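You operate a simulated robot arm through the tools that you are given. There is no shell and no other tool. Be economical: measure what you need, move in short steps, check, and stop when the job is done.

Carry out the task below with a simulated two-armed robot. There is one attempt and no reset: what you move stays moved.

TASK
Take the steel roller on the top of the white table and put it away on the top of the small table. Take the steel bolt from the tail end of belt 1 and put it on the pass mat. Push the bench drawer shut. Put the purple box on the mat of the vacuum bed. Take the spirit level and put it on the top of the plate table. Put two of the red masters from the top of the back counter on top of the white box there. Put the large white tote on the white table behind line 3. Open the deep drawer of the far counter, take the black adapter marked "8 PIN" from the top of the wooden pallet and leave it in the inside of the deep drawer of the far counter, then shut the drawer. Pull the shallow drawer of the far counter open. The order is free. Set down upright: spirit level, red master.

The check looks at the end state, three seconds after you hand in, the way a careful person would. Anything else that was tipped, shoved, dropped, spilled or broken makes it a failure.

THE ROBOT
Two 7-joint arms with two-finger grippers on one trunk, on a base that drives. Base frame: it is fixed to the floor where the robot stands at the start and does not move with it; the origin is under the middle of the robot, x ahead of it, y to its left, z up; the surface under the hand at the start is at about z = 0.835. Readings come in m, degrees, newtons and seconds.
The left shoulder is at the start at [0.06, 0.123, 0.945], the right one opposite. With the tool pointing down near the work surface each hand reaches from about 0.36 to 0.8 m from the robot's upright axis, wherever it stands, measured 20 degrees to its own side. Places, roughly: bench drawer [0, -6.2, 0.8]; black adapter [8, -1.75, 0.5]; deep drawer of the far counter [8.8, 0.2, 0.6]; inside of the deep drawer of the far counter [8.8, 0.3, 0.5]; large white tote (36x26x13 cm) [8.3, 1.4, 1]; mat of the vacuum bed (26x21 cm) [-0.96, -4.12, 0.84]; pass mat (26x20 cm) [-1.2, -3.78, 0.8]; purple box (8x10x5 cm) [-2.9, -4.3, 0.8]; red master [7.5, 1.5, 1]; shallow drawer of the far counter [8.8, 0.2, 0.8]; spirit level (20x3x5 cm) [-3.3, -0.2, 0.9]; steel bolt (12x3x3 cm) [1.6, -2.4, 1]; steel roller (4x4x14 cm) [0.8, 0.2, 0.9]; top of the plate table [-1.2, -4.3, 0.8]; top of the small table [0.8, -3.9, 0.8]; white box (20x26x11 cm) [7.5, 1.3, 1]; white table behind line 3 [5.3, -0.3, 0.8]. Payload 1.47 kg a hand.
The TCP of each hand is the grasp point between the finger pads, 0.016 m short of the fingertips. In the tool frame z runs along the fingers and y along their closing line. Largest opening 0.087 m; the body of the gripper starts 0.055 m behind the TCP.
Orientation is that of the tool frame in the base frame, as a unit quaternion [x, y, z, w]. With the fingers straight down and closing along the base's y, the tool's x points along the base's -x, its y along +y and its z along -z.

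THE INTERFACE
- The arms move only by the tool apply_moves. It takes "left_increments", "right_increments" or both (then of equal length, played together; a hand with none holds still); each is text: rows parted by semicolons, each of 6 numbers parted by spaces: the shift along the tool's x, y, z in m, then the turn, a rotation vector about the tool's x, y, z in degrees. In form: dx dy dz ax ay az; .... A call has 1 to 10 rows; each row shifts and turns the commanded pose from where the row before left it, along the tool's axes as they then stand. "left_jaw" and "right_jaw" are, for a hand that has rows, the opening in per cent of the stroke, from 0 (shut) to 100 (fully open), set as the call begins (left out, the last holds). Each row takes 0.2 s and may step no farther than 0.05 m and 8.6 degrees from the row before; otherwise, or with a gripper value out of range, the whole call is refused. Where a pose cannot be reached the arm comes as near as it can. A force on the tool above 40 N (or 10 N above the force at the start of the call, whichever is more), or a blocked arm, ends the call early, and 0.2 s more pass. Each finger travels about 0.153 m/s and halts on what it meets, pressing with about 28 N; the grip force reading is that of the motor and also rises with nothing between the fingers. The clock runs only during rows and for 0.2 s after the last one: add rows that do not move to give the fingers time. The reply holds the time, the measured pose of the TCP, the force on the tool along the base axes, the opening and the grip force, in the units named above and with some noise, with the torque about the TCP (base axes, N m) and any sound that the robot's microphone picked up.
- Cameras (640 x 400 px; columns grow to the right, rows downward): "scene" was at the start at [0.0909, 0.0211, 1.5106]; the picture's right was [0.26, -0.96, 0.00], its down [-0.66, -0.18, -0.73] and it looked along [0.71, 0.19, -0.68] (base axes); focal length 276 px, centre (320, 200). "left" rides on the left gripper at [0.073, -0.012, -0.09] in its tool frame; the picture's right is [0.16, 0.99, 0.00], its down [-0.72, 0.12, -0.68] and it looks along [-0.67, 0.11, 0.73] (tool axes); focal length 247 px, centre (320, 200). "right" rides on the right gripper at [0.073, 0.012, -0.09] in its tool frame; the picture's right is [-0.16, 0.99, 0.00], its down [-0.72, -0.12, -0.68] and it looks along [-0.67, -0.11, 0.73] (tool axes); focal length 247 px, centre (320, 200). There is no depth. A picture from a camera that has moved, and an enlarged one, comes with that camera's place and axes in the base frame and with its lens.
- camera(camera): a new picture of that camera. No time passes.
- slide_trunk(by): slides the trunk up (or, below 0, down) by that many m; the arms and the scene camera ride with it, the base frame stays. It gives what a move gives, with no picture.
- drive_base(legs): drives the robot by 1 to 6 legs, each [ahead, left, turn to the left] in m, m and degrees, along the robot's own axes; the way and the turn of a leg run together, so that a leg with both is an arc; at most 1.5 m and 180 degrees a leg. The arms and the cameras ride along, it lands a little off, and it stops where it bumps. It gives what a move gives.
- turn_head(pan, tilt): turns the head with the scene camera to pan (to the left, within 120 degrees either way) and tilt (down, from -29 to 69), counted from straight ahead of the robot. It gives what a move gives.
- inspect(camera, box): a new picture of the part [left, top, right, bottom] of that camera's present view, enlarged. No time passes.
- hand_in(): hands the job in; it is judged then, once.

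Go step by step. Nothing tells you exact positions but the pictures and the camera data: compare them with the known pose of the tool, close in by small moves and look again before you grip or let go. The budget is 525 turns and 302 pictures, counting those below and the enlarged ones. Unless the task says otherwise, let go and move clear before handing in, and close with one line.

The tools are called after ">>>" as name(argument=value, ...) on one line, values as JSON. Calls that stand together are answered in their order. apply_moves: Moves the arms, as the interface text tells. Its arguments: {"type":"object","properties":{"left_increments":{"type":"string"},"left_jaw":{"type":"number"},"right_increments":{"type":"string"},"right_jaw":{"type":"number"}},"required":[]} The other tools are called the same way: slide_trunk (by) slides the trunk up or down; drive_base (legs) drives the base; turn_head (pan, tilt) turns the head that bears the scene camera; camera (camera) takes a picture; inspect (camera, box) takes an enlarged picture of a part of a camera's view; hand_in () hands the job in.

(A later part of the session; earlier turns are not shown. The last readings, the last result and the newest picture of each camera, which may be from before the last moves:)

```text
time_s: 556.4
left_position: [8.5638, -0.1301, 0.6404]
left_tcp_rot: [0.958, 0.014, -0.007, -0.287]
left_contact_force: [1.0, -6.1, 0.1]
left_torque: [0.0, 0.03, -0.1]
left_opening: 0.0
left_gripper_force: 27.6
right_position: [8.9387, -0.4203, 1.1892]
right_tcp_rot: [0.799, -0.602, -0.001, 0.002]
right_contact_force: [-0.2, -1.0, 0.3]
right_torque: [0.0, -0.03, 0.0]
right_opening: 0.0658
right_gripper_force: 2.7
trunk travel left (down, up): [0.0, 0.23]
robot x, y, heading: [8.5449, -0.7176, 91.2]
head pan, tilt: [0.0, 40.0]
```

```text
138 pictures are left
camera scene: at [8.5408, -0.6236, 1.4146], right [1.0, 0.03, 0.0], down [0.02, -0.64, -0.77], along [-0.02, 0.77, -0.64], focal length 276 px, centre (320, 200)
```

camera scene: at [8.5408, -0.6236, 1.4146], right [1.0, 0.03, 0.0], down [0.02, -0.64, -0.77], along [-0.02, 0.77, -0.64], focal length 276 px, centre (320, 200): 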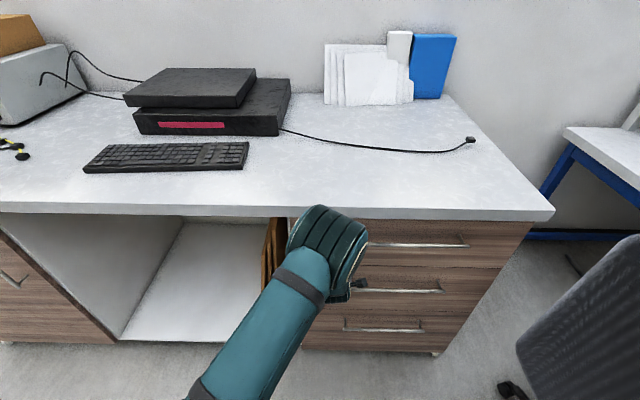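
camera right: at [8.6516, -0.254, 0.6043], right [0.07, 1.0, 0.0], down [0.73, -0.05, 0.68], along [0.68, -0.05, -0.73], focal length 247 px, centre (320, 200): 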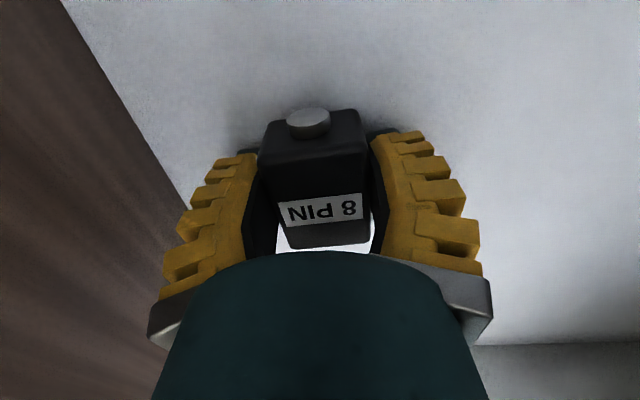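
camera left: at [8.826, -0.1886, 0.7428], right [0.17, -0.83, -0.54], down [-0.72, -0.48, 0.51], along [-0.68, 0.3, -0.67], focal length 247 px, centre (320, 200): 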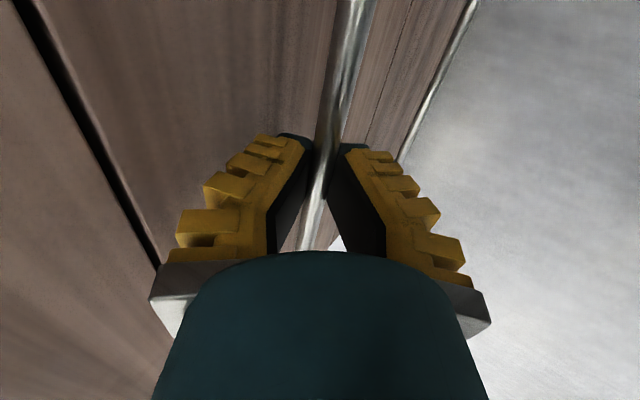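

Nearly flush. Finish with a gentle arm push.

>>> apply_moves(left_increments="0 -0.0084 0.0055 0 0 0;0 -0.0084 0.0055 0 0 0;0 -0.0084 0.0055 0 0 0;0 0 0 0 0 0")

>>> inspect(camera="scene", box=[280, 200, 560, 360])

```text
time_s: 556.9
left_position: [8.5632, -0.1301, 0.6355]
left_tcp_rot: [0.96, 0.011, -0.006, -0.279]
left_contact_force: [-3.9, -15.6, 10.9]
left_torque: [0.33, -0.16, -0.23]
left_opening: 0.0001
left_gripper_force: 26.6
right_position: [8.9389, -0.4229, 1.1899]
right_tcp_rot: [0.8, -0.601, -0.002, 0.003]
right_contact_force: [0.3, 0.2, 0.3]
right_torque: [0.03, 0.03, -0.01]
right_opening: 0.0653
right_gripper_force: 3.2
trunk travel left (down, up): [0.0, 0.23]
robot x, y, heading: [8.5457, -0.717, 91.4]
head pan, tilt: [0.0, 40.0]
stopped in row 2 (left hand): the force on the tool passed its limit at 46 N (the readings are from after the stop); the commanded pose is now the measured one
```

```text
2.29 times, centred on (420, 280) of scene
camera zoom: at [8.5406, -0.6256, 1.4149], right [1.0, 0.03, 0.0], down [0.02, -0.64, -0.77], along [-0.02, 0.77, -0.64], focal length 631 px, centre (91, 17)
```

zoom: 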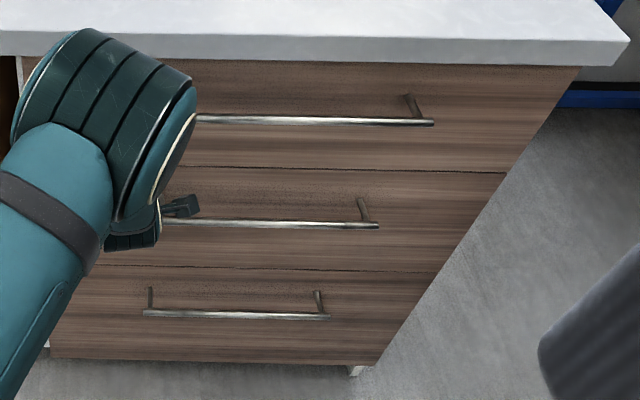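

The deep drawer is shut. Back off, shift right, and set up for the shallow drawer's handle.

>>> drive_base(legs=[[-0.17, 0, 0], [0, -0.13, -1.3]])

>>> apply_moves(left_increments="0 -0.0255 -0.04 0 0 0;0 -0.0255 -0.04 0 0 0;0 -0.0255 -0.04 0 0 0;0 -0.0255 -0.04 0 0 0;0 -0.0255 -0.04 0 0 0;0 0 0 8 0 0;0 0 0 8 0 0;0 0 0 8 0 0", left_jaw=70)

>>> camera(camera="scene")

```text
time_s: 559.8
left_position: [8.7133, -0.2988, 0.6357]
left_tcp_rot: [0.96, 0.002, -0.004, -0.279]
left_contact_force: [-0.2, 0.2, 0.2]
left_torque: [0.01, -0.02, -0.03]
left_opening: 0.0
left_gripper_force: 28.4
right_position: [9.0815, -0.6, 1.1883]
right_tcp_rot: [0.792, -0.61, -0.001, 0.003]
right_contact_force: [0.3, -0.8, 1.0]
right_torque: [0.01, 0.0, -0.03]
right_opening: 0.0657
right_gripper_force: 3.0
trunk travel left (down, up): [0.0, 0.23]
robot x, y, heading: [8.6773, -0.8881, 90.2]
head pan, tilt: [0.0, 40.0]
```

```text
time_s: 561.5
left_position: [8.7108, -0.2992, 0.8747]
left_tcp_rot: [0.881, 0.001, -0.002, -0.473]
left_contact_force: [0.6, -0.5, 0.0]
left_torque: [-0.01, 0.0, -0.02]
left_opening: 0.0652
left_gripper_force: 2.7
right_position: [9.081, -0.6002, 1.1899]
right_tcp_rot: [0.792, -0.61, 0.0, 0.002]
right_contact_force: [-0.3, 0.3, 0.3]
right_torque: [-0.03, 0.0, 0.0]
right_opening: 0.0653
right_gripper_force: 2.9
trunk travel left (down, up): [0.0, 0.23]
robot x, y, heading: [8.677, -0.8895, 90.0]
head pan, tilt: [0.0, 40.0]
```

```text
136 pictures are left
camera scene: at [8.6786, -0.7942, 1.4146], right [1.0, 0.0, 0.0], down [0.0, -0.64, -0.77], along [0.0, 0.77, -0.64], focal length 276 px, centre (320, 200)
```

scene: 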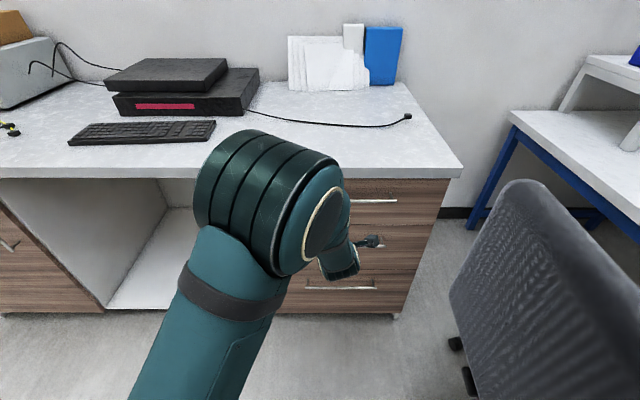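

>>> apply_moves(left_increments="0 0 0 7 0 0;0.02 0 0 0 0 0;0.02 0 0 0 0 0;0 0 0 0 0 0", left_jaw=80)

>>> camera(camera="left")

```text
time_s: 562.5
left_position: [8.7534, -0.2994, 0.872]
left_tcp_rot: [0.851, 0.0, -0.003, -0.526]
left_contact_force: [0.0, 0.5, 0.8]
left_torque: [0.0, 0.0, 0.01]
left_opening: 0.0732
left_gripper_force: 1.9
right_position: [9.0816, -0.6, 1.1894]
right_tcp_rot: [0.792, -0.61, -0.001, 0.003]
right_contact_force: [-0.4, -0.4, -0.8]
right_torque: [-0.01, 0.0, -0.01]
right_opening: 0.0656
right_gripper_force: 3.1
trunk travel left (down, up): [0.0, 0.23]
robot x, y, heading: [8.6786, -0.8896, 90.0]
head pan, tilt: [0.0, 40.0]
```

```text
135 pictures are left
camera left: at [8.8273, -0.3748, 0.9238], right [0.16, -0.44, -0.88], down [-0.72, -0.66, 0.2], along [-0.68, 0.6, -0.42], focal length 247 px, centre (320, 200)
```

left: 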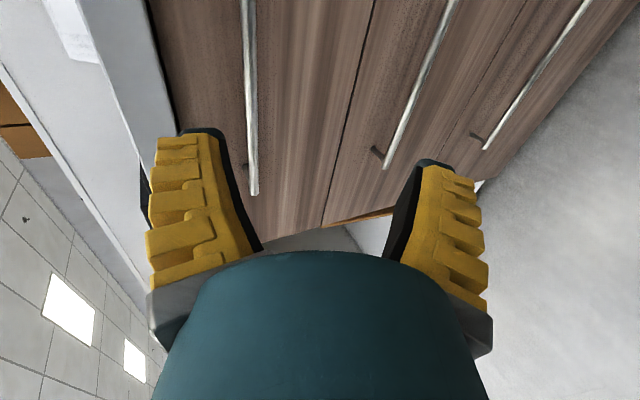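

>>> apply_moves(left_increments="0 -0.03 0 0 0 0;0 -0.03 0 0 0 0;0 0 0.03 0 0 0;0 0 0.03 0 0 0;0 0 0 0 0 0")

>>> camera(camera="left")

>>> camera(camera="scene")

```text
time_s: 563.8
left_position: [8.7529, -0.2194, 0.895]
left_tcp_rot: [0.851, 0.0, -0.002, -0.525]
left_contact_force: [-0.1, 0.0, 0.6]
left_torque: [-0.04, -0.02, -0.02]
left_opening: 0.0729
left_gripper_force: 1.6
right_position: [9.0814, -0.6005, 1.1893]
right_tcp_rot: [0.792, -0.61, -0.001, 0.003]
right_contact_force: [0.6, -0.3, -0.3]
right_torque: [-0.01, -0.02, 0.01]
right_opening: 0.0658
right_gripper_force: 3.2
trunk travel left (down, up): [0.0, 0.23]
robot x, y, heading: [8.6757, -0.8861, 90.0]
head pan, tilt: [0.0, 40.0]
```

```text
134 pictures are left
camera left: at [8.8259, -0.2949, 0.9471], right [0.15, -0.44, -0.88], down [-0.72, -0.66, 0.2], along [-0.68, 0.61, -0.42], focal length 247 px, centre (320, 200)
```

left: 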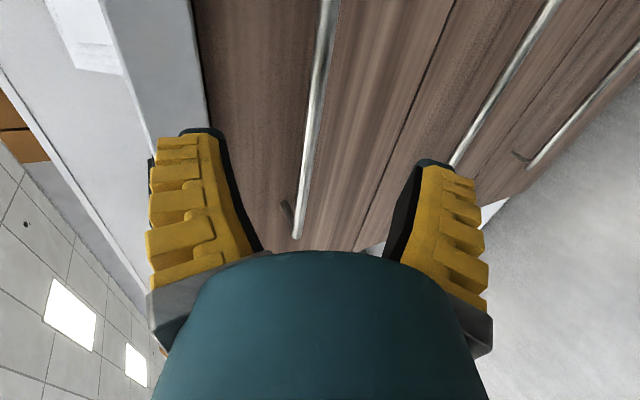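

```text
133 pictures are left
camera scene: at [8.6786, -0.7946, 1.4147], right [1.0, 0.0, 0.0], down [0.0, -0.64, -0.77], along [0.0, 0.77, -0.64], focal length 276 px, centre (320, 200)
```

scene: 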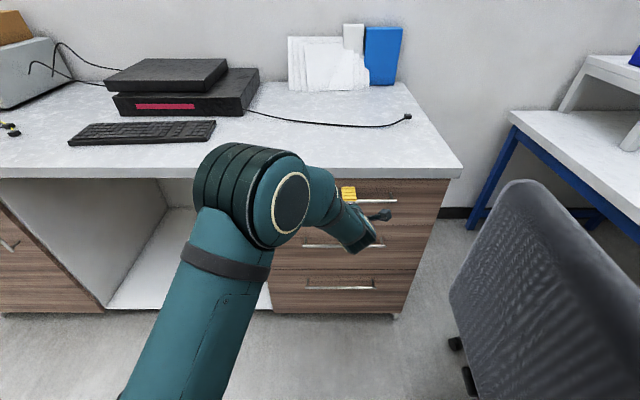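

Bar at (y −0.145, z 0.865). Narrow the jaws and advance.

>>> apply_moves(left_increments="0 -0.005 0 0 0 0;0 0 0 0 0 0;0 0 0.03 0 0 0;0 0 0.025 0 0 0;0 0 0.014 0 0 0;0 0 0 0 0 0", left_jaw=42)

>>> camera(camera="left")

```text
time_s: 565.1
left_position: [8.754, -0.1539, 0.8728]
left_tcp_rot: [0.851, 0.0, -0.002, -0.525]
left_contact_force: [-0.3, -0.1, -0.3]
left_torque: [0.05, -0.02, 0.02]
left_opening: 0.0423
left_gripper_force: 4.1
right_position: [9.0819, -0.5999, 1.1889]
right_tcp_rot: [0.792, -0.61, -0.001, 0.003]
right_contact_force: [0.6, 0.7, 1.4]
right_torque: [0.0, -0.02, -0.01]
right_opening: 0.0651
right_gripper_force: 3.3
trunk travel left (down, up): [0.0, 0.23]
robot x, y, heading: [8.6749, -0.8854, 89.8]
head pan, tilt: [0.0, 40.0]
```

```text
132 pictures are left
camera left: at [8.828, -0.2305, 0.9247], right [0.16, -0.44, -0.88], down [-0.72, -0.66, 0.2], along [-0.68, 0.61, -0.42], focal length 247 px, centre (320, 200)
```

left: 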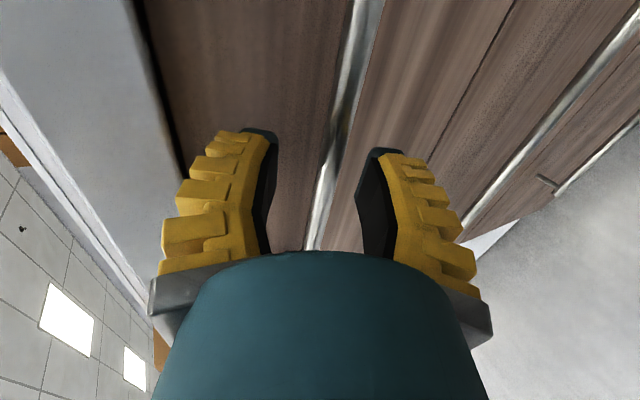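

Straddled. Close and pull by driving back 0.15 m.

>>> apply_moves(left_increments="0 0 0 0 0 0;0 0 0 0 0 0;0 0 0 0 0 0", left_jaw=0)

>>> drive_base(legs=[[-0.15, 0, 0]])

>>> camera(camera="scene")

```text
time_s: 566.0
left_position: [8.7536, -0.1572, 0.8713]
left_tcp_rot: [0.853, -0.001, -0.003, -0.522]
left_contact_force: [-4.9, -25.2, -14.6]
left_torque: [-0.37, -0.06, 0.05]
left_opening: 0.0059
left_gripper_force: 30.4
right_position: [9.0821, -0.6019, 1.1894]
right_tcp_rot: [0.792, -0.61, -0.002, 0.002]
right_contact_force: [0.7, 0.5, -0.1]
right_torque: [0.01, -0.02, 0.01]
right_opening: 0.0654
right_gripper_force: 3.1
trunk travel left (down, up): [0.0, 0.23]
robot x, y, heading: [8.6763, -0.8917, 90.1]
head pan, tilt: [0.0, 40.0]
```

```text
time_s: 567.4
left_position: [8.7523, -0.3113, 0.8734]
left_tcp_rot: [0.851, 0.002, -0.004, -0.525]
left_contact_force: [-0.7, -0.3, 0.6]
left_torque: [0.01, 0.0, -0.01]
left_opening: 0.0
left_gripper_force: 28.4
right_position: [9.0807, -0.755, 1.1895]
right_tcp_rot: [0.793, -0.609, -0.002, 0.002]
right_contact_force: [-0.3, -0.2, 0.2]
right_torque: [0.06, 0.01, -0.02]
right_opening: 0.0654
right_gripper_force: 3.0
trunk travel left (down, up): [0.0, 0.23]
robot x, y, heading: [8.6808, -1.0419, 90.1]
head pan, tilt: [0.0, 40.0]
```

```text
131 pictures are left
camera scene: at [8.6788, -0.9503, 1.4147], right [1.0, 0.01, 0.0], down [0.0, -0.64, -0.77], along [0.0, 0.77, -0.64], focal length 276 px, centre (320, 200)
```

scene: 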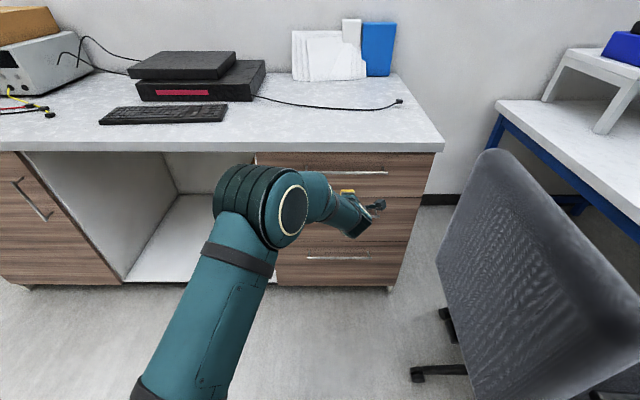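

The tips slipped off — grip was too shallow. Reopen, drive forward again and go 1.2 cm deeper.

>>> apply_moves(left_increments="0 0 -0.01 0 0 0;0 0 0 0 0 0", left_jaw=42)

>>> drive_base(legs=[[0.15, 0, 0]])

>>> camera(camera="left")

```text
time_s: 568.0
left_position: [8.7533, -0.3187, 0.8781]
left_tcp_rot: [0.851, 0.002, -0.004, -0.526]
left_contact_force: [0.2, 0.6, 0.5]
left_torque: [0.0, -0.02, 0.02]
left_opening: 0.0423
left_gripper_force: 4.0
right_position: [9.0814, -0.7539, 1.1903]
right_tcp_rot: [0.793, -0.609, -0.001, 0.002]
right_contact_force: [0.7, 0.5, 0.3]
right_torque: [0.01, 0.02, 0.02]
right_opening: 0.0654
right_gripper_force: 3.0
trunk travel left (down, up): [0.0, 0.23]
robot x, y, heading: [8.6798, -1.0484, 90.4]
head pan, tilt: [0.0, 40.0]
```

```text
time_s: 569.3
left_position: [8.7513, -0.1736, 0.8776]
left_tcp_rot: [0.851, 0.001, -0.004, -0.524]
left_contact_force: [0.5, 1.0, 0.0]
left_torque: [0.0, -0.02, 0.02]
left_opening: 0.0424
left_gripper_force: 3.6
right_position: [9.0795, -0.6064, 1.1891]
right_tcp_rot: [0.793, -0.609, 0.0, 0.002]
right_contact_force: [-0.9, -0.7, -0.3]
right_torque: [-0.01, -0.01, 0.01]
right_opening: 0.0654
right_gripper_force: 3.5
trunk travel left (down, up): [0.0, 0.23]
robot x, y, heading: [8.6791, -0.8978, 90.4]
head pan, tilt: [0.0, 40.0]
```

```text
130 pictures are left
camera left: at [8.8256, -0.248, 0.9289], right [0.16, -0.44, -0.88], down [-0.72, -0.67, 0.21], along [-0.68, 0.6, -0.42], focal length 247 px, centre (320, 200)
```

left: 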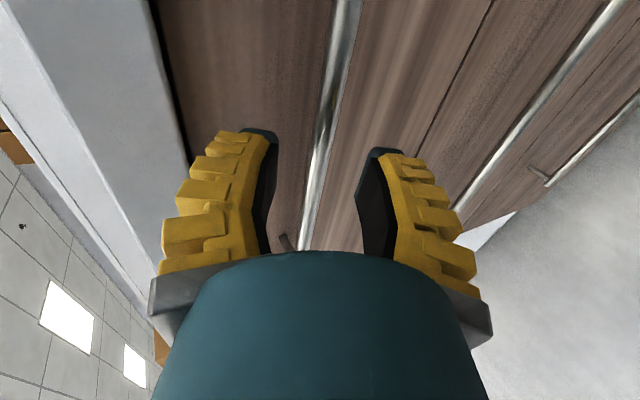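

>>> apply_moves(left_increments="0 0 0.02 0 0 0;0 0 0.014 0 0 0;0 0 0 0 0 0", left_jaw=42)

>>> apply_moves(left_increments="0 0 0 0 0 0;0 0 0 0 0 0;0 0 0 0 0 0", left_jaw=0)

>>> camera(camera="left")

```text
time_s: 570.1
left_position: [8.7511, -0.1415, 0.8635]
left_tcp_rot: [0.851, 0.002, -0.004, -0.526]
left_contact_force: [-0.8, 0.5, 0.6]
left_torque: [0.02, 0.04, 0.0]
left_opening: 0.0425
left_gripper_force: 4.7
right_position: [9.0799, -0.6075, 1.1892]
right_tcp_rot: [0.794, -0.608, -0.001, 0.003]
right_contact_force: [0.4, -0.1, -0.6]
right_torque: [0.03, -0.02, 0.0]
right_opening: 0.0656
right_gripper_force: 3.1
trunk travel left (down, up): [0.0, 0.23]
robot x, y, heading: [8.678, -0.8966, 90.2]
head pan, tilt: [0.0, 40.0]
```

```text
time_s: 570.9
left_position: [8.7517, -0.1416, 0.8606]
left_tcp_rot: [0.852, 0.002, -0.004, -0.524]
left_contact_force: [1.3, 4.5, -11.3]
left_torque: [0.06, -0.08, 0.02]
left_opening: 0.0064
left_gripper_force: 29.9
right_position: [9.0806, -0.6056, 1.1872]
right_tcp_rot: [0.793, -0.609, -0.001, 0.004]
right_contact_force: [-0.6, -0.6, -0.3]
right_torque: [0.0, 0.02, 0.01]
right_opening: 0.0658
right_gripper_force: 2.9
trunk travel left (down, up): [0.0, 0.23]
robot x, y, heading: [8.6743, -0.8945, 90.7]
head pan, tilt: [0.0, 40.0]
```

```text
129 pictures are left
camera left: at [8.8253, -0.216, 0.9122], right [0.16, -0.44, -0.88], down [-0.72, -0.66, 0.21], along [-0.68, 0.6, -0.42], focal length 247 px, centre (320, 200)
```

left: 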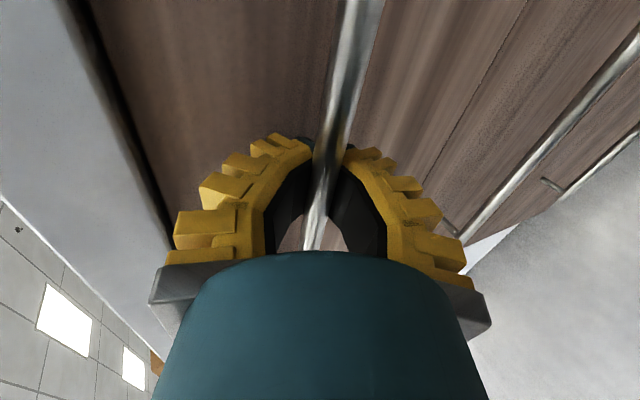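

A deeper grip now. Pull.

>>> drive_base(legs=[[-0.15, 0, 0]])

>>> camera(camera="scene")

```text
time_s: 572.3
left_position: [8.7511, -0.2946, 0.8596]
left_tcp_rot: [0.852, 0.002, -0.005, -0.523]
left_contact_force: [-2.7, 0.3, -27.0]
left_torque: [0.18, 0.04, 0.04]
left_opening: 0.0056
left_gripper_force: 29.6
right_position: [9.0806, -0.7596, 1.1893]
right_tcp_rot: [0.794, -0.608, 0.0, 0.005]
right_contact_force: [0.6, 0.1, 0.0]
right_torque: [0.0, 0.02, -0.07]
right_opening: 0.0654
right_gripper_force: 3.4
trunk travel left (down, up): [0.0, 0.23]
robot x, y, heading: [8.6828, -1.0542, 90.3]
head pan, tilt: [0.0, 40.0]
```

```text
128 pictures are left
camera scene: at [8.6789, -0.9547, 1.4144], right [1.0, 0.01, 0.0], down [0.0, -0.64, -0.77], along [-0.01, 0.77, -0.64], focal length 276 px, centre (320, 200)
```

scene: 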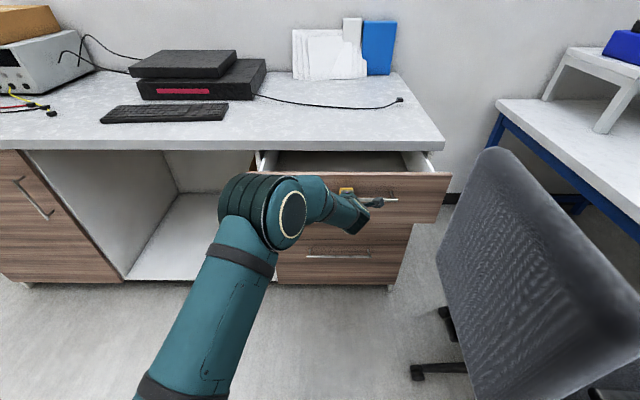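

Shallow drawer is opening. Pull further 0.12 m, then release.

>>> drive_base(legs=[[-0.12, 0, 0]])

>>> apply_moves(left_increments="0 0 0 0 0 0;0 0 0 0 0 0;0 0 -0.03 0 0 0;0 0 -0.04 0 0 0;0 0 -0.04 0 0 0", left_jaw=45)

>>> camera(camera="scene")

```text
time_s: 573.5
left_position: [8.7512, -0.4138, 0.8588]
left_tcp_rot: [0.852, 0.002, -0.007, -0.523]
left_contact_force: [4.2, 0.3, -15.0]
left_torque: [0.08, 0.02, 0.16]
left_opening: 0.0059
left_gripper_force: 29.1
right_position: [9.0811, -0.8766, 1.1901]
right_tcp_rot: [0.794, -0.608, -0.001, 0.003]
right_contact_force: [0.5, 0.3, -0.8]
right_torque: [0.06, -0.01, -0.02]
right_opening: 0.0652
right_gripper_force: 2.8
trunk travel left (down, up): [0.0, 0.23]
robot x, y, heading: [8.6793, -1.1691, 90.5]
head pan, tilt: [0.0, 40.0]
```

```text
time_s: 574.7
left_position: [8.7539, -0.5112, 0.9087]
left_tcp_rot: [0.852, 0.002, -0.005, -0.524]
left_contact_force: [0.2, -0.3, -0.1]
left_torque: [-0.01, 0.01, -0.03]
left_opening: 0.0452
left_gripper_force: 3.9
right_position: [9.0817, -0.879, 1.1888]
right_tcp_rot: [0.795, -0.607, -0.001, 0.002]
right_contact_force: [-0.3, -0.5, 0.6]
right_torque: [0.0, 0.0, -0.02]
right_opening: 0.0654
right_gripper_force: 3.8
trunk travel left (down, up): [0.0, 0.23]
robot x, y, heading: [8.6797, -1.172, 90.7]
head pan, tilt: [0.0, 40.0]
```

```text
127 pictures are left
camera scene: at [8.6798, -1.0759, 1.4147], right [1.0, 0.01, 0.0], down [0.01, -0.64, -0.77], along [-0.01, 0.77, -0.64], focal length 276 px, centre (320, 200)
```

scene: 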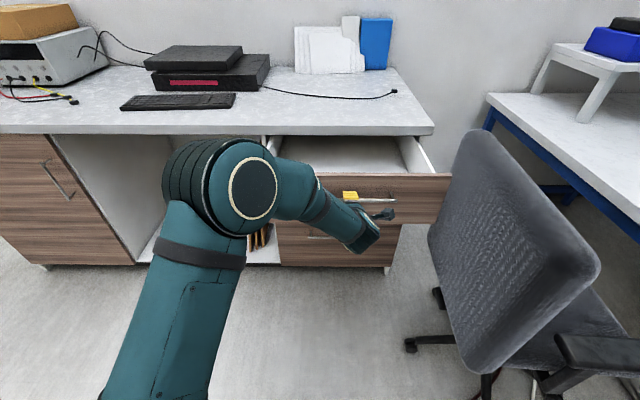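

Both drawers look right. Retract the left arm and restore its posture.

>>> apply_moves(left_increments="0 0.017 -0.034 0 0 0;0 0.017 -0.034 0 0 0;0 0.017 -0.034 0 0 0;0 -0.036 -0.018 0 0 0;0 -0.036 -0.018 0 0 0;0 -0.036 -0.018 -8 0 0;-0.02 -0.03 -0.018 -8 0 0;-0.03 -0.02 -0.018 -8 0 0;-0.03 0 0 -8 0 0;-0.03 0 0 -8 0 0")

>>> inspect(camera="scene", box=[220, 110, 480, 290])

```text
time_s: 576.9
left_position: [8.6421, -0.6228, 1.0936]
left_tcp_rot: [0.98, 0.003, -0.004, -0.198]
left_contact_force: [-0.3, 0.5, -0.9]
left_torque: [-0.01, 0.01, -0.04]
left_opening: 0.045
left_gripper_force: 4.1
right_position: [9.0806, -0.8777, 1.1884]
right_tcp_rot: [0.795, -0.607, -0.001, 0.003]
right_contact_force: [-0.1, 0.6, 0.1]
right_torque: [0.0, -0.02, 0.0]
right_opening: 0.0655
right_gripper_force: 3.3
trunk travel left (down, up): [0.0, 0.23]
robot x, y, heading: [8.6798, -1.169, 91.0]
head pan, tilt: [0.0, 40.0]
```

```text
2.22 times, centred on (350, 200) of scene
camera zoom: at [8.6792, -1.0748, 1.4146], right [1.0, 0.01, 0.0], down [0.01, -0.64, -0.77], along [-0.01, 0.77, -0.64], focal length 614 px, centre (253, 200)
```

zoom: 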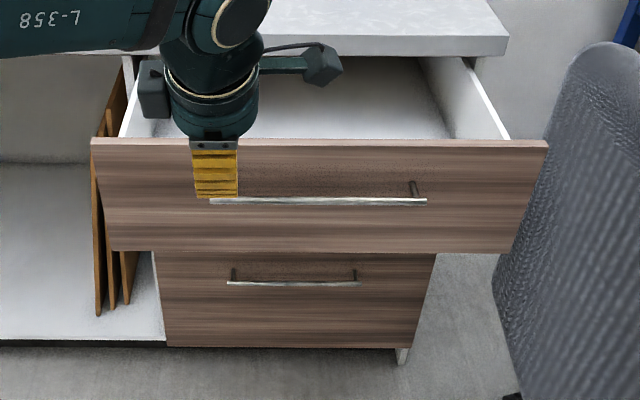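

>>> apply_moves(left_increments="0 0 0 -8 0 0;0 0 0 -8 0 0;0 0 0 -7 0 0;0 0 -0.03 0 0 8.5;0 0 0 0 0 8.5;0 0 0 0 0 8.5;0 0 0 0 0 8.5;0 0 0 0 0 8.5;0 0 0 0 0 8.5;0 0 0 0 0 8.5")

>>> apply_moves(left_increments="0 0 0 0 0 8.5;0 0 0 0 0 8.5;0 0 0 0 0 8.5;0.02 0 0 0 0 4.5", right_increments="0 0 0 0 0 -5;0 0 0 0 0 -5;0 0 0 0 0 -5;0 0 0 0 0 0")

>>> slide_trunk(by=0.1)

>>> drive_base(legs=[[0, 0.6, 0], [0, 0, 88]])

>>> turn_head(pan=0, tilt=20)

>>> camera(camera="scene")

```text
time_s: 579.1
left_position: [8.6443, -0.6228, 1.1249]
left_tcp_rot: [0.87, -0.493, -0.003, 0.001]
left_contact_force: [0.9, 0.4, -0.1]
left_torque: [-0.01, 0.0, -0.02]
left_opening: 0.0448
left_gripper_force: 4.4
right_position: [9.0816, -0.8781, 1.1901]
right_tcp_rot: [0.795, -0.607, -0.001, 0.003]
right_contact_force: [0.2, -0.2, 0.4]
right_torque: [0.0, 0.01, -0.02]
right_opening: 0.0653
right_gripper_force: 3.0
trunk travel left (down, up): [0.0, 0.23]
robot x, y, heading: [8.68, -1.1689, 90.4]
head pan, tilt: [0.0, 40.0]
```

```text
time_s: 580.1
left_position: [8.6469, -0.6441, 1.1248]
left_tcp_rot: [0.713, -0.702, -0.002, 0.001]
left_contact_force: [-0.6, 0.6, -1.1]
left_torque: [0.0, 0.0, -0.02]
left_opening: 0.0448
left_gripper_force: 4.1
right_position: [9.0824, -0.8788, 1.1904]
right_tcp_rot: [0.868, -0.497, -0.001, 0.003]
right_contact_force: [-0.1, 0.1, 0.9]
right_torque: [0.0, 0.01, 0.01]
right_opening: 0.0654
right_gripper_force: 3.3
trunk travel left (down, up): [0.0, 0.23]
robot x, y, heading: [8.6728, -1.1697, 90.4]
head pan, tilt: [0.0, 40.0]
```

```text
time_s: 581.5
left_position: [8.6465, -0.6424, 1.2233]
left_tcp_rot: [0.714, -0.7, -0.003, 0.001]
left_contact_force: [0.3, 0.9, -0.1]
left_torque: [0.0, 0.0, -0.02]
left_opening: 0.045
left_gripper_force: 4.5
right_position: [9.0805, -0.8779, 1.2896]
right_tcp_rot: [0.867, -0.498, -0.002, 0.004]
right_contact_force: [0.5, -1.0, -0.1]
right_torque: [0.03, -0.02, 0.0]
right_opening: 0.0652
right_gripper_force: 3.3
trunk travel left (down, up): [-0.1, 0.13]
robot x, y, heading: [8.6791, -1.171, 90.6]
head pan, tilt: [0.0, 40.0]
```

```text
time_s: 591.1
left_position: [7.5416, -1.2006, 1.2239]
left_tcp_rot: [1.0, 0.0, -0.001, 0.003]
left_contact_force: [-0.7, -0.6, -0.7]
left_torque: [0.02, -0.02, 0.0]
left_opening: 0.0451
left_gripper_force: 4.4
right_position: [7.783, -0.7701, 1.2897]
right_tcp_rot: [0.968, 0.252, 0.001, 0.002]
right_contact_force: [0.7, 0.0, 0.2]
right_torque: [-0.04, 0.01, 0.0]
right_opening: 0.0655
right_gripper_force: 3.0
trunk travel left (down, up): [-0.1, 0.13]
robot x, y, heading: [8.0715, -1.1789, 179.7]
head pan, tilt: [0.0, 40.0]
```

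```text
time_s: 591.9
left_position: [7.542, -1.2, 1.2241]
left_tcp_rot: [1.0, 0.001, 0.0, 0.002]
left_contact_force: [0.3, 0.7, -0.2]
left_torque: [0.03, -0.01, -0.01]
left_opening: 0.0449
left_gripper_force: 4.3
right_position: [7.7831, -0.7696, 1.2891]
right_tcp_rot: [0.967, 0.254, 0.001, 0.003]
right_contact_force: [-0.5, 0.2, -1.3]
right_torque: [0.02, 0.0, 0.0]
right_opening: 0.0653
right_gripper_force: 3.4
trunk travel left (down, up): [-0.1, 0.13]
robot x, y, heading: [8.0695, -1.1778, 179.7]
head pan, tilt: [0.0, 20.0]
```

```text
125 pictures are left
camera scene: at [7.9664, -1.1756, 1.546], right [0.01, 1.0, 0.0], down [0.34, 0.0, -0.94], along [-0.94, 0.01, -0.34], focal length 276 px, centre (320, 200)
```

scene: 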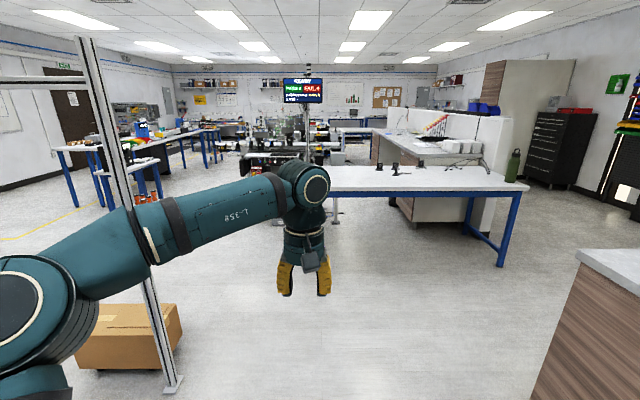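

Corridor to the north at x≈6.25 between the white table (x ≤ 5.76) and the counter (x ≥ 6.7). Drive there and look north-east.

>>> apply_moves(right_increments="0 0 0 0 0 8.5;0 0 0 0 0 8.5;0 0 0 0 0 8.5;0.02 0 0 0 0 4;0.02 0 0 0 0 0", left_increments="0.02 0 0 0 0 0;0.02 0 0 0 0 0;0.02 0 0 0 0 0;0.02 0 0 0 0 0;0.02 0 0 0 0 0")

>>> drive_base(legs=[[1.4, 0, 0], [0.43, 0, 0], [0, 0, -89.7], [1.3, 0, 0]])

>>> turn_head(pan=-45, tilt=18)

>>> camera(camera="scene")

```text
time_s: 593.1
left_position: [7.6412, -1.2007, 1.2233]
left_tcp_rot: [1.0, 0.001, 0.0, 0.003]
left_contact_force: [-0.6, 1.1, 0.3]
left_torque: [-0.02, 0.04, 0.02]
left_opening: 0.0447
left_gripper_force: 4.0
right_position: [7.823, -0.7677, 1.2904]
right_tcp_rot: [1.0, -0.003, 0.002, 0.003]
right_contact_force: [0.8, -0.3, -0.4]
right_torque: [0.0, -0.03, 0.0]
right_opening: 0.0656
right_gripper_force: 3.3
trunk travel left (down, up): [-0.1, 0.13]
robot x, y, heading: [8.0661, -1.1773, 179.5]
head pan, tilt: [0.0, 20.0]
```

```text
time_s: 612.2
left_position: [6.1915, 0.5558, 1.2235]
left_tcp_rot: [0.715, -0.699, -0.002, 0.001]
left_contact_force: [0.1, -0.8, -0.5]
left_torque: [-0.03, 0.02, -0.03]
left_opening: 0.0448
left_gripper_force: 4.1
right_position: [6.6278, 0.3823, 1.2897]
right_tcp_rot: [0.713, -0.701, -0.001, 0.003]
right_contact_force: [-0.2, 0.2, -0.1]
right_torque: [-0.04, 0.01, 0.02]
right_opening: 0.0655
right_gripper_force: 2.9
trunk travel left (down, up): [-0.1, 0.13]
robot x, y, heading: [6.229, 0.1285, 90.9]
head pan, tilt: [0.0, 20.0]
```

```text
time_s: 613.3
left_position: [6.1921, 0.5551, 1.2232]
left_tcp_rot: [0.715, -0.7, -0.003, 0.001]
left_contact_force: [0.2, -0.5, -0.5]
left_torque: [0.02, 0.01, 0.03]
left_opening: 0.0451
left_gripper_force: 4.4
right_position: [6.6275, 0.3813, 1.2906]
right_tcp_rot: [0.714, -0.701, -0.001, 0.003]
right_contact_force: [0.4, 0.8, 0.3]
right_torque: [-0.01, -0.02, 0.02]
right_opening: 0.0652
right_gripper_force: 3.3
trunk travel left (down, up): [-0.1, 0.13]
robot x, y, heading: [6.2207, 0.1291, 90.6]
head pan, tilt: [-45.0, 18.0]
```

```text
124 pictures are left
camera scene: at [6.2908, 0.2038, 1.5493], right [0.72, -0.7, 0.0], down [-0.22, -0.22, -0.95], along [0.66, 0.68, -0.31], focal length 276 px, centre (320, 200)
```

scene: 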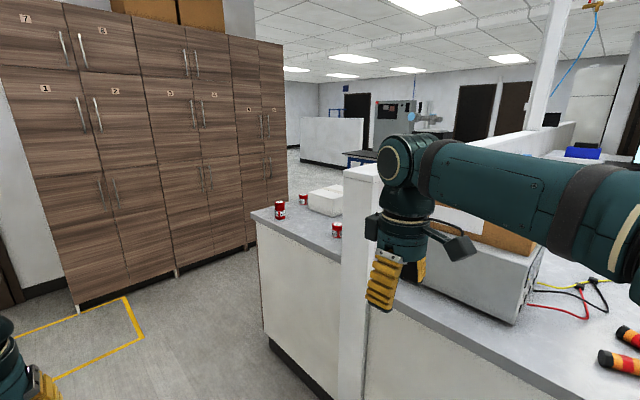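

>>> inspect(camera="scene", box=[240, 160, 400, 260])

```text
4.00 times, centred on (320, 210) of scene
camera zoom: at [6.2908, 0.2038, 1.5493], right [0.72, -0.7, 0.0], down [-0.22, -0.22, -0.95], along [0.66, 0.68, -0.31], focal length 1105 px, centre (320, 160)
```

zoom: 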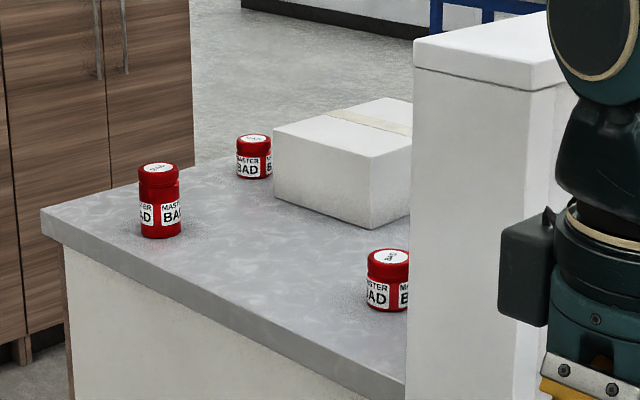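

Three "MASTER" jars and the white box on the back counter (z≈0.96): A (7.14, 1.41), B (7.41, 1.52), C (7.21, 1.03); box x≈7.36–7.56, y≈1.2–1.46. I'll go around to the north side and face it.

>>> drive_base(legs=[[1.45, 0, 0], [0.55, 0, 0], [0, 0, -90.6], [1.1, 0, 0], [0, 0, -90]])

>>> turn_head(pan=0, tilt=38)

>>> camera(camera="scene")

```text
time_s: 636.0
left_position: [7.3365, 1.7508, 1.2239]
left_tcp_rot: [0.685, 0.728, 0.002, 0.004]
left_contact_force: [0.7, 0.2, 0.0]
left_torque: [0.04, 0.02, -0.01]
left_opening: 0.0448
left_gripper_force: 4.4
right_position: [6.8952, 1.9069, 1.2894]
right_tcp_rot: [0.688, 0.726, 0.003, 0.001]
right_contact_force: [-0.3, -0.9, -0.4]
right_torque: [-0.03, -0.05, 0.03]
right_opening: 0.0654
right_gripper_force: 3.2
trunk travel left (down, up): [-0.1, 0.13]
robot x, y, heading: [7.2859, 2.1761, -87.1]
head pan, tilt: [-45.0, 18.0]
```

```text
time_s: 637.1
left_position: [7.3382, 1.7498, 1.2248]
left_tcp_rot: [0.685, 0.729, 0.001, 0.002]
left_contact_force: [0.2, 0.3, 1.1]
left_torque: [0.01, 0.0, -0.01]
left_opening: 0.0449
left_gripper_force: 4.1
right_position: [6.8945, 1.906, 1.2901]
right_tcp_rot: [0.687, 0.726, 0.003, 0.0]
right_contact_force: [-1.0, 0.6, -0.7]
right_torque: [0.01, 0.02, 0.02]
right_opening: 0.0657
right_gripper_force: 3.4
trunk travel left (down, up): [-0.1, 0.13]
robot x, y, heading: [7.2913, 2.1748, -86.7]
head pan, tilt: [0.0, 38.0]
```

```text
122 pictures are left
camera scene: at [7.2929, 2.079, 1.5177], right [-1.0, -0.05, 0.0], down [-0.03, 0.61, -0.79], along [0.04, -0.79, -0.62], focal length 276 px, centre (320, 200)
```

scene: 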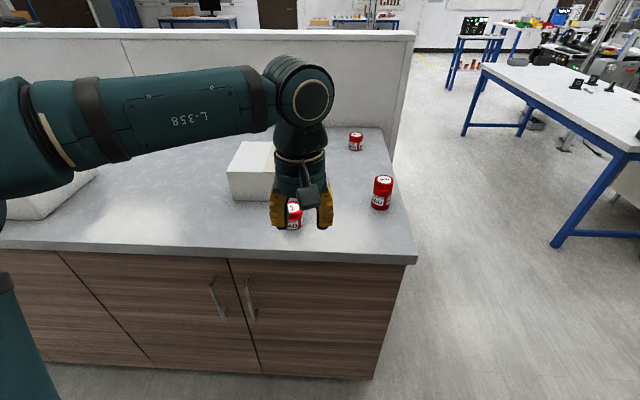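

Straighten and step in 0.15 m, then go for jar A with the right hand.

>>> drive_base(legs=[[0, 0, -3.3], [0.15, 0, 0]])

>>> apply_moves(left_increments="0 0.04 0 0 0 0;0 0.04 0 0 0 0;0 0.04 0 0 0 0;0 0.04 0 0 0 0;0 0.03 0 0 0 0")

>>> camera(camera="scene")

```text
time_s: 638.9
left_position: [7.3134, 1.5962, 1.2227]
left_tcp_rot: [0.705, 0.709, 0.002, 0.003]
left_contact_force: [0.0, -1.3, 0.1]
left_torque: [0.04, 0.02, 0.0]
left_opening: 0.0448
left_gripper_force: 3.9
right_position: [6.8808, 1.7752, 1.29]
right_tcp_rot: [0.706, 0.708, 0.003, 0.0]
right_contact_force: [-0.1, 0.0, 0.6]
right_torque: [-0.01, 0.0, 0.03]
right_opening: 0.0657
right_gripper_force: 3.5
trunk travel left (down, up): [-0.1, 0.13]
robot x, y, heading: [7.2865, 2.0258, -89.9]
head pan, tilt: [0.0, 38.0]
```

```text
time_s: 640.1
left_position: [7.5057, 1.601, 1.2265]
left_tcp_rot: [0.705, 0.709, 0.0, 0.002]
left_contact_force: [-0.1, -0.1, 0.2]
left_torque: [0.02, 0.02, 0.01]
left_opening: 0.0448
left_gripper_force: 4.1
right_position: [6.8815, 1.7775, 1.2903]
right_tcp_rot: [0.707, 0.708, 0.003, 0.001]
right_contact_force: [-0.2, -0.7, 0.1]
right_torque: [0.01, 0.02, -0.04]
right_opening: 0.0654
right_gripper_force: 3.8
trunk travel left (down, up): [-0.1, 0.13]
robot x, y, heading: [7.2861, 2.023, -90.0]
head pan, tilt: [0.0, 38.0]
```

```text
121 pictures are left
camera scene: at [7.2884, 1.9279, 1.5176], right [-1.0, 0.0, 0.0], down [0.0, 0.62, -0.79], along [0.0, -0.79, -0.62], focal length 276 px, centre (320, 200)
```

scene: 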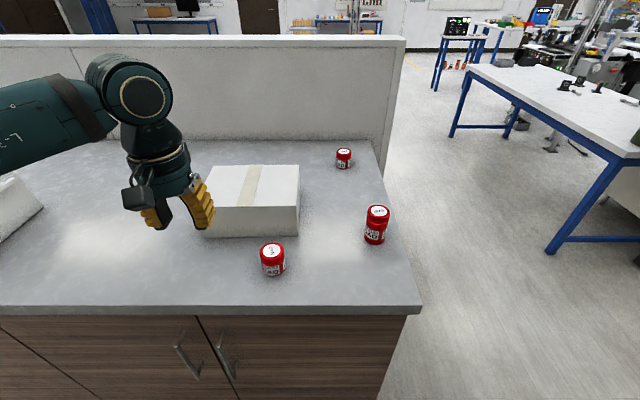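

Box top spans x 7.345–7.60, y 1.19–1.39, top z≈1.07. Jar B at (7.408, 1.49). Take B with the left hand.

>>> drive_base(legs=[[0.06, 0, 0]])

>>> apply_moves(left_increments="-0.017 -0.033 0 0 0 0;-0.017 -0.033 0 0 0 0;-0.014 -0.03 0 0 0 0;0 0 0.03 0 0 0;0 0 0.03 0 0 0;0 0 0.03 0 0 0;0 0 0 0 0 0", left_jaw=100)

>>> camera(camera="left")

>>> camera(camera="scene")

```text
time_s: 641.1
left_position: [7.5056, 1.5396, 1.226]
left_tcp_rot: [0.703, 0.711, 0.003, 0.002]
left_contact_force: [0.0, -0.3, -0.1]
left_torque: [0.02, -0.01, 0.01]
left_opening: 0.0447
left_gripper_force: 3.9
right_position: [6.8822, 1.7126, 1.2887]
right_tcp_rot: [0.705, 0.709, 0.004, -0.001]
right_contact_force: [-0.2, 0.3, -0.4]
right_torque: [0.05, 0.0, 0.02]
right_opening: 0.0653
right_gripper_force: 3.6
trunk travel left (down, up): [-0.1, 0.13]
robot x, y, heading: [7.2866, 1.9644, -89.8]
head pan, tilt: [0.0, 38.0]
```

```text
time_s: 642.7
left_position: [7.4102, 1.4906, 1.1345]
left_tcp_rot: [0.703, 0.712, 0.002, 0.003]
left_contact_force: [0.5, 0.0, -0.2]
left_torque: [0.03, 0.0, 0.01]
left_opening: 0.087
left_gripper_force: 0.1
right_position: [6.8803, 1.7162, 1.2899]
right_tcp_rot: [0.705, 0.709, 0.004, 0.002]
right_contact_force: [0.1, 0.4, 0.8]
right_torque: [-0.02, -0.03, -0.01]
right_opening: 0.0653
right_gripper_force: 3.4
trunk travel left (down, up): [-0.1, 0.13]
robot x, y, heading: [7.2851, 1.9666, -89.9]
head pan, tilt: [0.0, 38.0]
```

```text
120 pictures are left
camera left: at [7.3973, 1.5622, 1.2254], right [0.99, 0.17, 0.01], down [0.12, -0.72, 0.68], along [0.12, -0.67, -0.73], focal length 247 px, centre (320, 200)
```

left: 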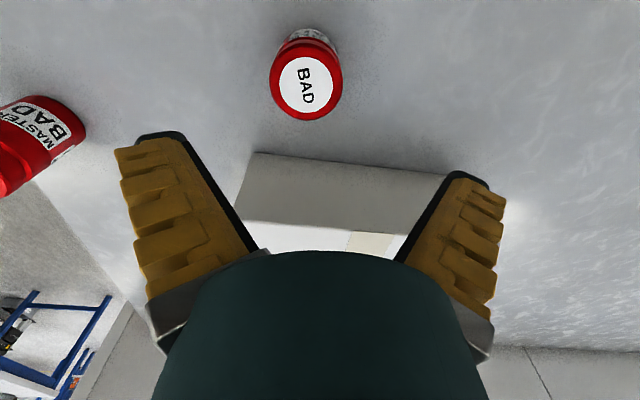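

```text
119 pictures are left
camera scene: at [7.2874, 1.8678, 1.5177], right [-1.0, 0.0, 0.0], down [0.0, 0.62, -0.79], along [0.0, -0.79, -0.62], focal length 276 px, centre (320, 200)
```

scene: 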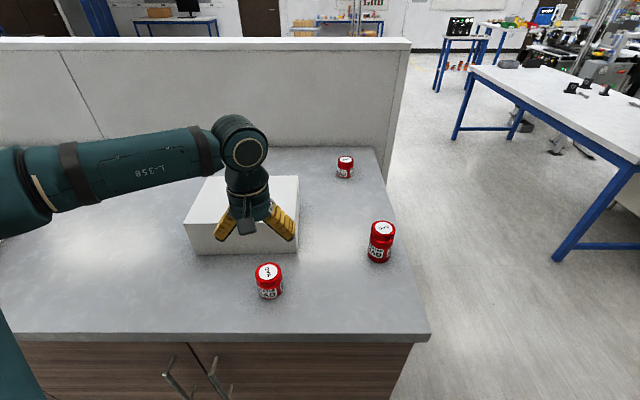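

>>> apply_moves(left_increments="0.008 -0.010 0.03 0 0 0;0 0 0.035 0 0 0;0 0 0.035 0 0 0;0 0 0.028 0 0 0;0 0 0 0 0 0", left_jaw=100)

>>> camera(camera="left")

```text
time_s: 643.9
left_position: [7.401, 1.4989, 1.0051]
left_tcp_rot: [0.703, 0.711, 0.002, 0.002]
left_contact_force: [0.4, -0.3, 0.6]
left_torque: [0.04, 0.01, 0.01]
left_opening: 0.0869
left_gripper_force: 0.1
right_position: [6.8804, 1.7148, 1.2905]
right_tcp_rot: [0.705, 0.709, 0.003, 0.001]
right_contact_force: [0.2, 0.2, 0.3]
right_torque: [-0.01, 0.02, -0.03]
right_opening: 0.0657
right_gripper_force: 2.8
trunk travel left (down, up): [-0.1, 0.13]
robot x, y, heading: [7.2876, 1.9639, -89.7]
head pan, tilt: [0.0, 38.0]
```

```text
118 pictures are left
camera left: at [7.3895, 1.5709, 1.0961], right [0.99, 0.17, 0.01], down [0.12, -0.72, 0.68], along [0.12, -0.67, -0.73], focal length 247 px, centre (320, 200)
```

left: 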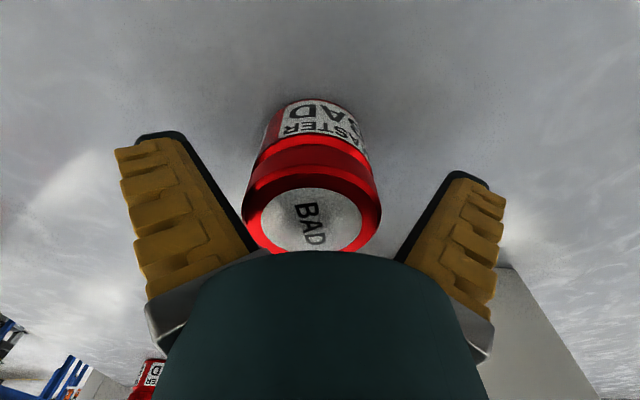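

Centred. Close, lift gently.

>>> apply_moves(left_increments="0 0 0 0 0 0;0 0 0 0 0 0;0 0 0 0 0 0", left_jaw=0)

>>> apply_moves(left_increments="0 0 -0.02 0 0 0;0 0 -0.04 0 0 0;0 0 -0.04 0 0 0;0 0 -0.04 0 0 0;0 0 -0.04 0 0 0", left_jaw=0)

>>> camera(camera="left")

```text
time_s: 644.7
left_position: [7.4023, 1.4982, 1.0061]
left_tcp_rot: [0.703, 0.711, 0.002, 0.003]
left_contact_force: [1.2, -0.1, 0.6]
left_torque: [0.02, -0.03, 0.0]
left_opening: 0.0575
left_gripper_force: 27.9
right_position: [6.8822, 1.7147, 1.2906]
right_tcp_rot: [0.705, 0.709, 0.003, 0.001]
right_contact_force: [-0.2, -0.1, -0.3]
right_torque: [0.0, 0.02, 0.01]
right_opening: 0.0655
right_gripper_force: 3.5
trunk travel left (down, up): [-0.1, 0.13]
robot x, y, heading: [7.2882, 1.9645, -90.1]
head pan, tilt: [0.0, 38.0]
```

```text
time_s: 645.9
left_position: [7.3956, 1.5005, 1.1863]
left_tcp_rot: [0.704, 0.711, 0.002, 0.002]
left_contact_force: [0.0, 0.5, -2.2]
left_torque: [0.0, -0.02, -0.01]
left_opening: 0.057
left_gripper_force: 27.8
right_position: [6.8829, 1.7144, 1.2911]
right_tcp_rot: [0.705, 0.709, 0.004, 0.0]
right_contact_force: [0.1, -0.5, -0.3]
right_torque: [-0.01, -0.04, -0.01]
right_opening: 0.0655
right_gripper_force: 3.3
trunk travel left (down, up): [-0.1, 0.13]
robot x, y, heading: [7.2843, 1.9647, -89.8]
head pan, tilt: [0.0, 38.0]
```

```text
117 pictures are left
camera left: at [7.3832, 1.5724, 1.2775], right [0.99, 0.17, 0.01], down [0.12, -0.72, 0.68], along [0.12, -0.67, -0.73], focal length 247 px, centre (320, 200)
```

left: 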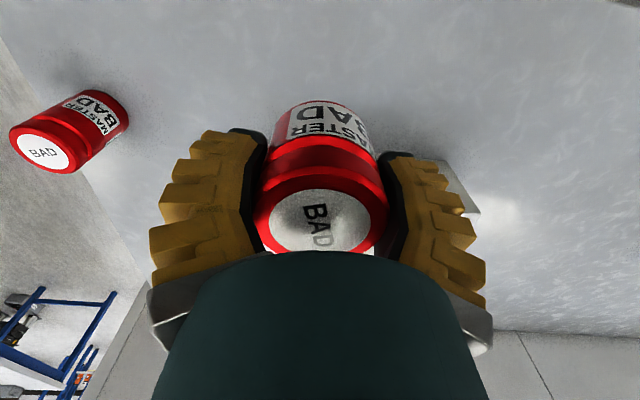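

>>> apply_moves(left_increments="-0.036 0.0223 0 0 0 0;-0.036 0.0223 0 0 0 0;-0.036 0.0223 0 0 0 0;-0.036 0.0223 0 0 0 0;-0.036 0.0223 0 0 0 0;-0.036 0.0223 0 0 0 0;0 0 0 0 0 0")

>>> camera(camera="scene")

>>> camera(camera="left")

```text
time_s: 647.5
left_position: [7.5371, 1.2865, 1.1929]
left_tcp_rot: [0.703, 0.711, 0.002, 0.003]
left_contact_force: [0.1, -1.1, -2.3]
left_torque: [-0.02, -0.01, 0.0]
left_opening: 0.0571
left_gripper_force: 27.6
right_position: [6.882, 1.7154, 1.2895]
right_tcp_rot: [0.705, 0.709, 0.003, 0.0]
right_contact_force: [0.2, 0.0, -0.6]
right_torque: [0.0, 0.0, 0.03]
right_opening: 0.0652
right_gripper_force: 3.5
trunk travel left (down, up): [-0.1, 0.13]
robot x, y, heading: [7.2872, 1.9655, -89.8]
head pan, tilt: [0.0, 38.0]
```

```text
116 pictures are left
camera scene: at [7.2881, 1.8684, 1.5177], right [-1.0, 0.0, 0.0], down [0.0, 0.62, -0.79], along [0.0, -0.79, -0.62], focal length 276 px, centre (320, 200)
```

scene: 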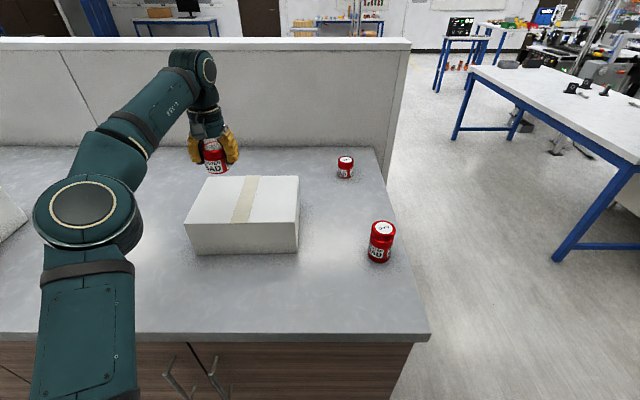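

```text
115 pictures are left
camera left: at [7.5247, 1.3588, 1.2824], right [0.99, 0.17, 0.01], down [0.12, -0.72, 0.68], along [0.12, -0.67, -0.73], focal length 247 px, centre (320, 200)
```

left: 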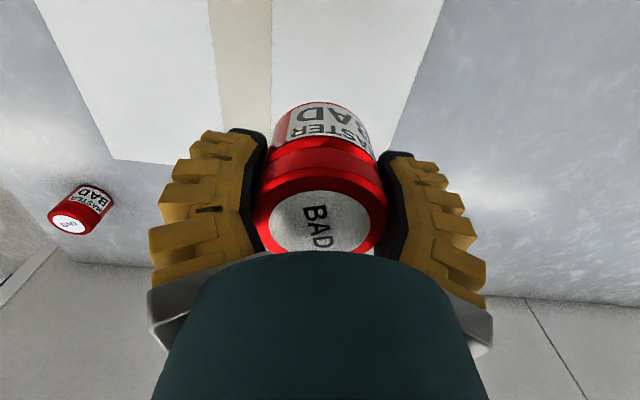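

Over the box. Lower step by step.

>>> apply_moves(left_increments="0 0 0.025 0 0 0;0 0 0.02 0 0 0;0 0 0 0 0 0")

>>> apply_moves(left_increments="0 0 0.007 0 0 0;0 0 0 0 0 0")

```text
time_s: 648.3
left_position: [7.5375, 1.2863, 1.1445]
left_tcp_rot: [0.703, 0.711, 0.001, 0.002]
left_contact_force: [1.2, -1.5, -3.4]
left_torque: [0.0, -0.03, -0.02]
left_opening: 0.057
left_gripper_force: 27.6
right_position: [6.8822, 1.7155, 1.2898]
right_tcp_rot: [0.705, 0.709, 0.003, 0.001]
right_contact_force: [-0.2, -0.9, 0.3]
right_torque: [0.01, 0.01, -0.02]
right_opening: 0.0654
right_gripper_force: 3.4
trunk travel left (down, up): [-0.1, 0.13]
robot x, y, heading: [7.2882, 1.9655, -89.8]
head pan, tilt: [0.0, 38.0]
```

```text
time_s: 648.9
left_position: [7.5355, 1.2863, 1.1365]
left_tcp_rot: [0.703, 0.711, 0.001, 0.003]
left_contact_force: [0.5, 0.8, -2.9]
left_torque: [0.03, -0.03, 0.01]
left_opening: 0.0568
left_gripper_force: 28.1
right_position: [6.8813, 1.7142, 1.2902]
right_tcp_rot: [0.705, 0.709, 0.003, 0.0]
right_contact_force: [0.9, 0.4, -0.3]
right_torque: [0.03, 0.0, -0.01]
right_opening: 0.0654
right_gripper_force: 3.3
trunk travel left (down, up): [-0.1, 0.13]
robot x, y, heading: [7.2874, 1.9653, -89.8]
head pan, tilt: [0.0, 38.0]
```

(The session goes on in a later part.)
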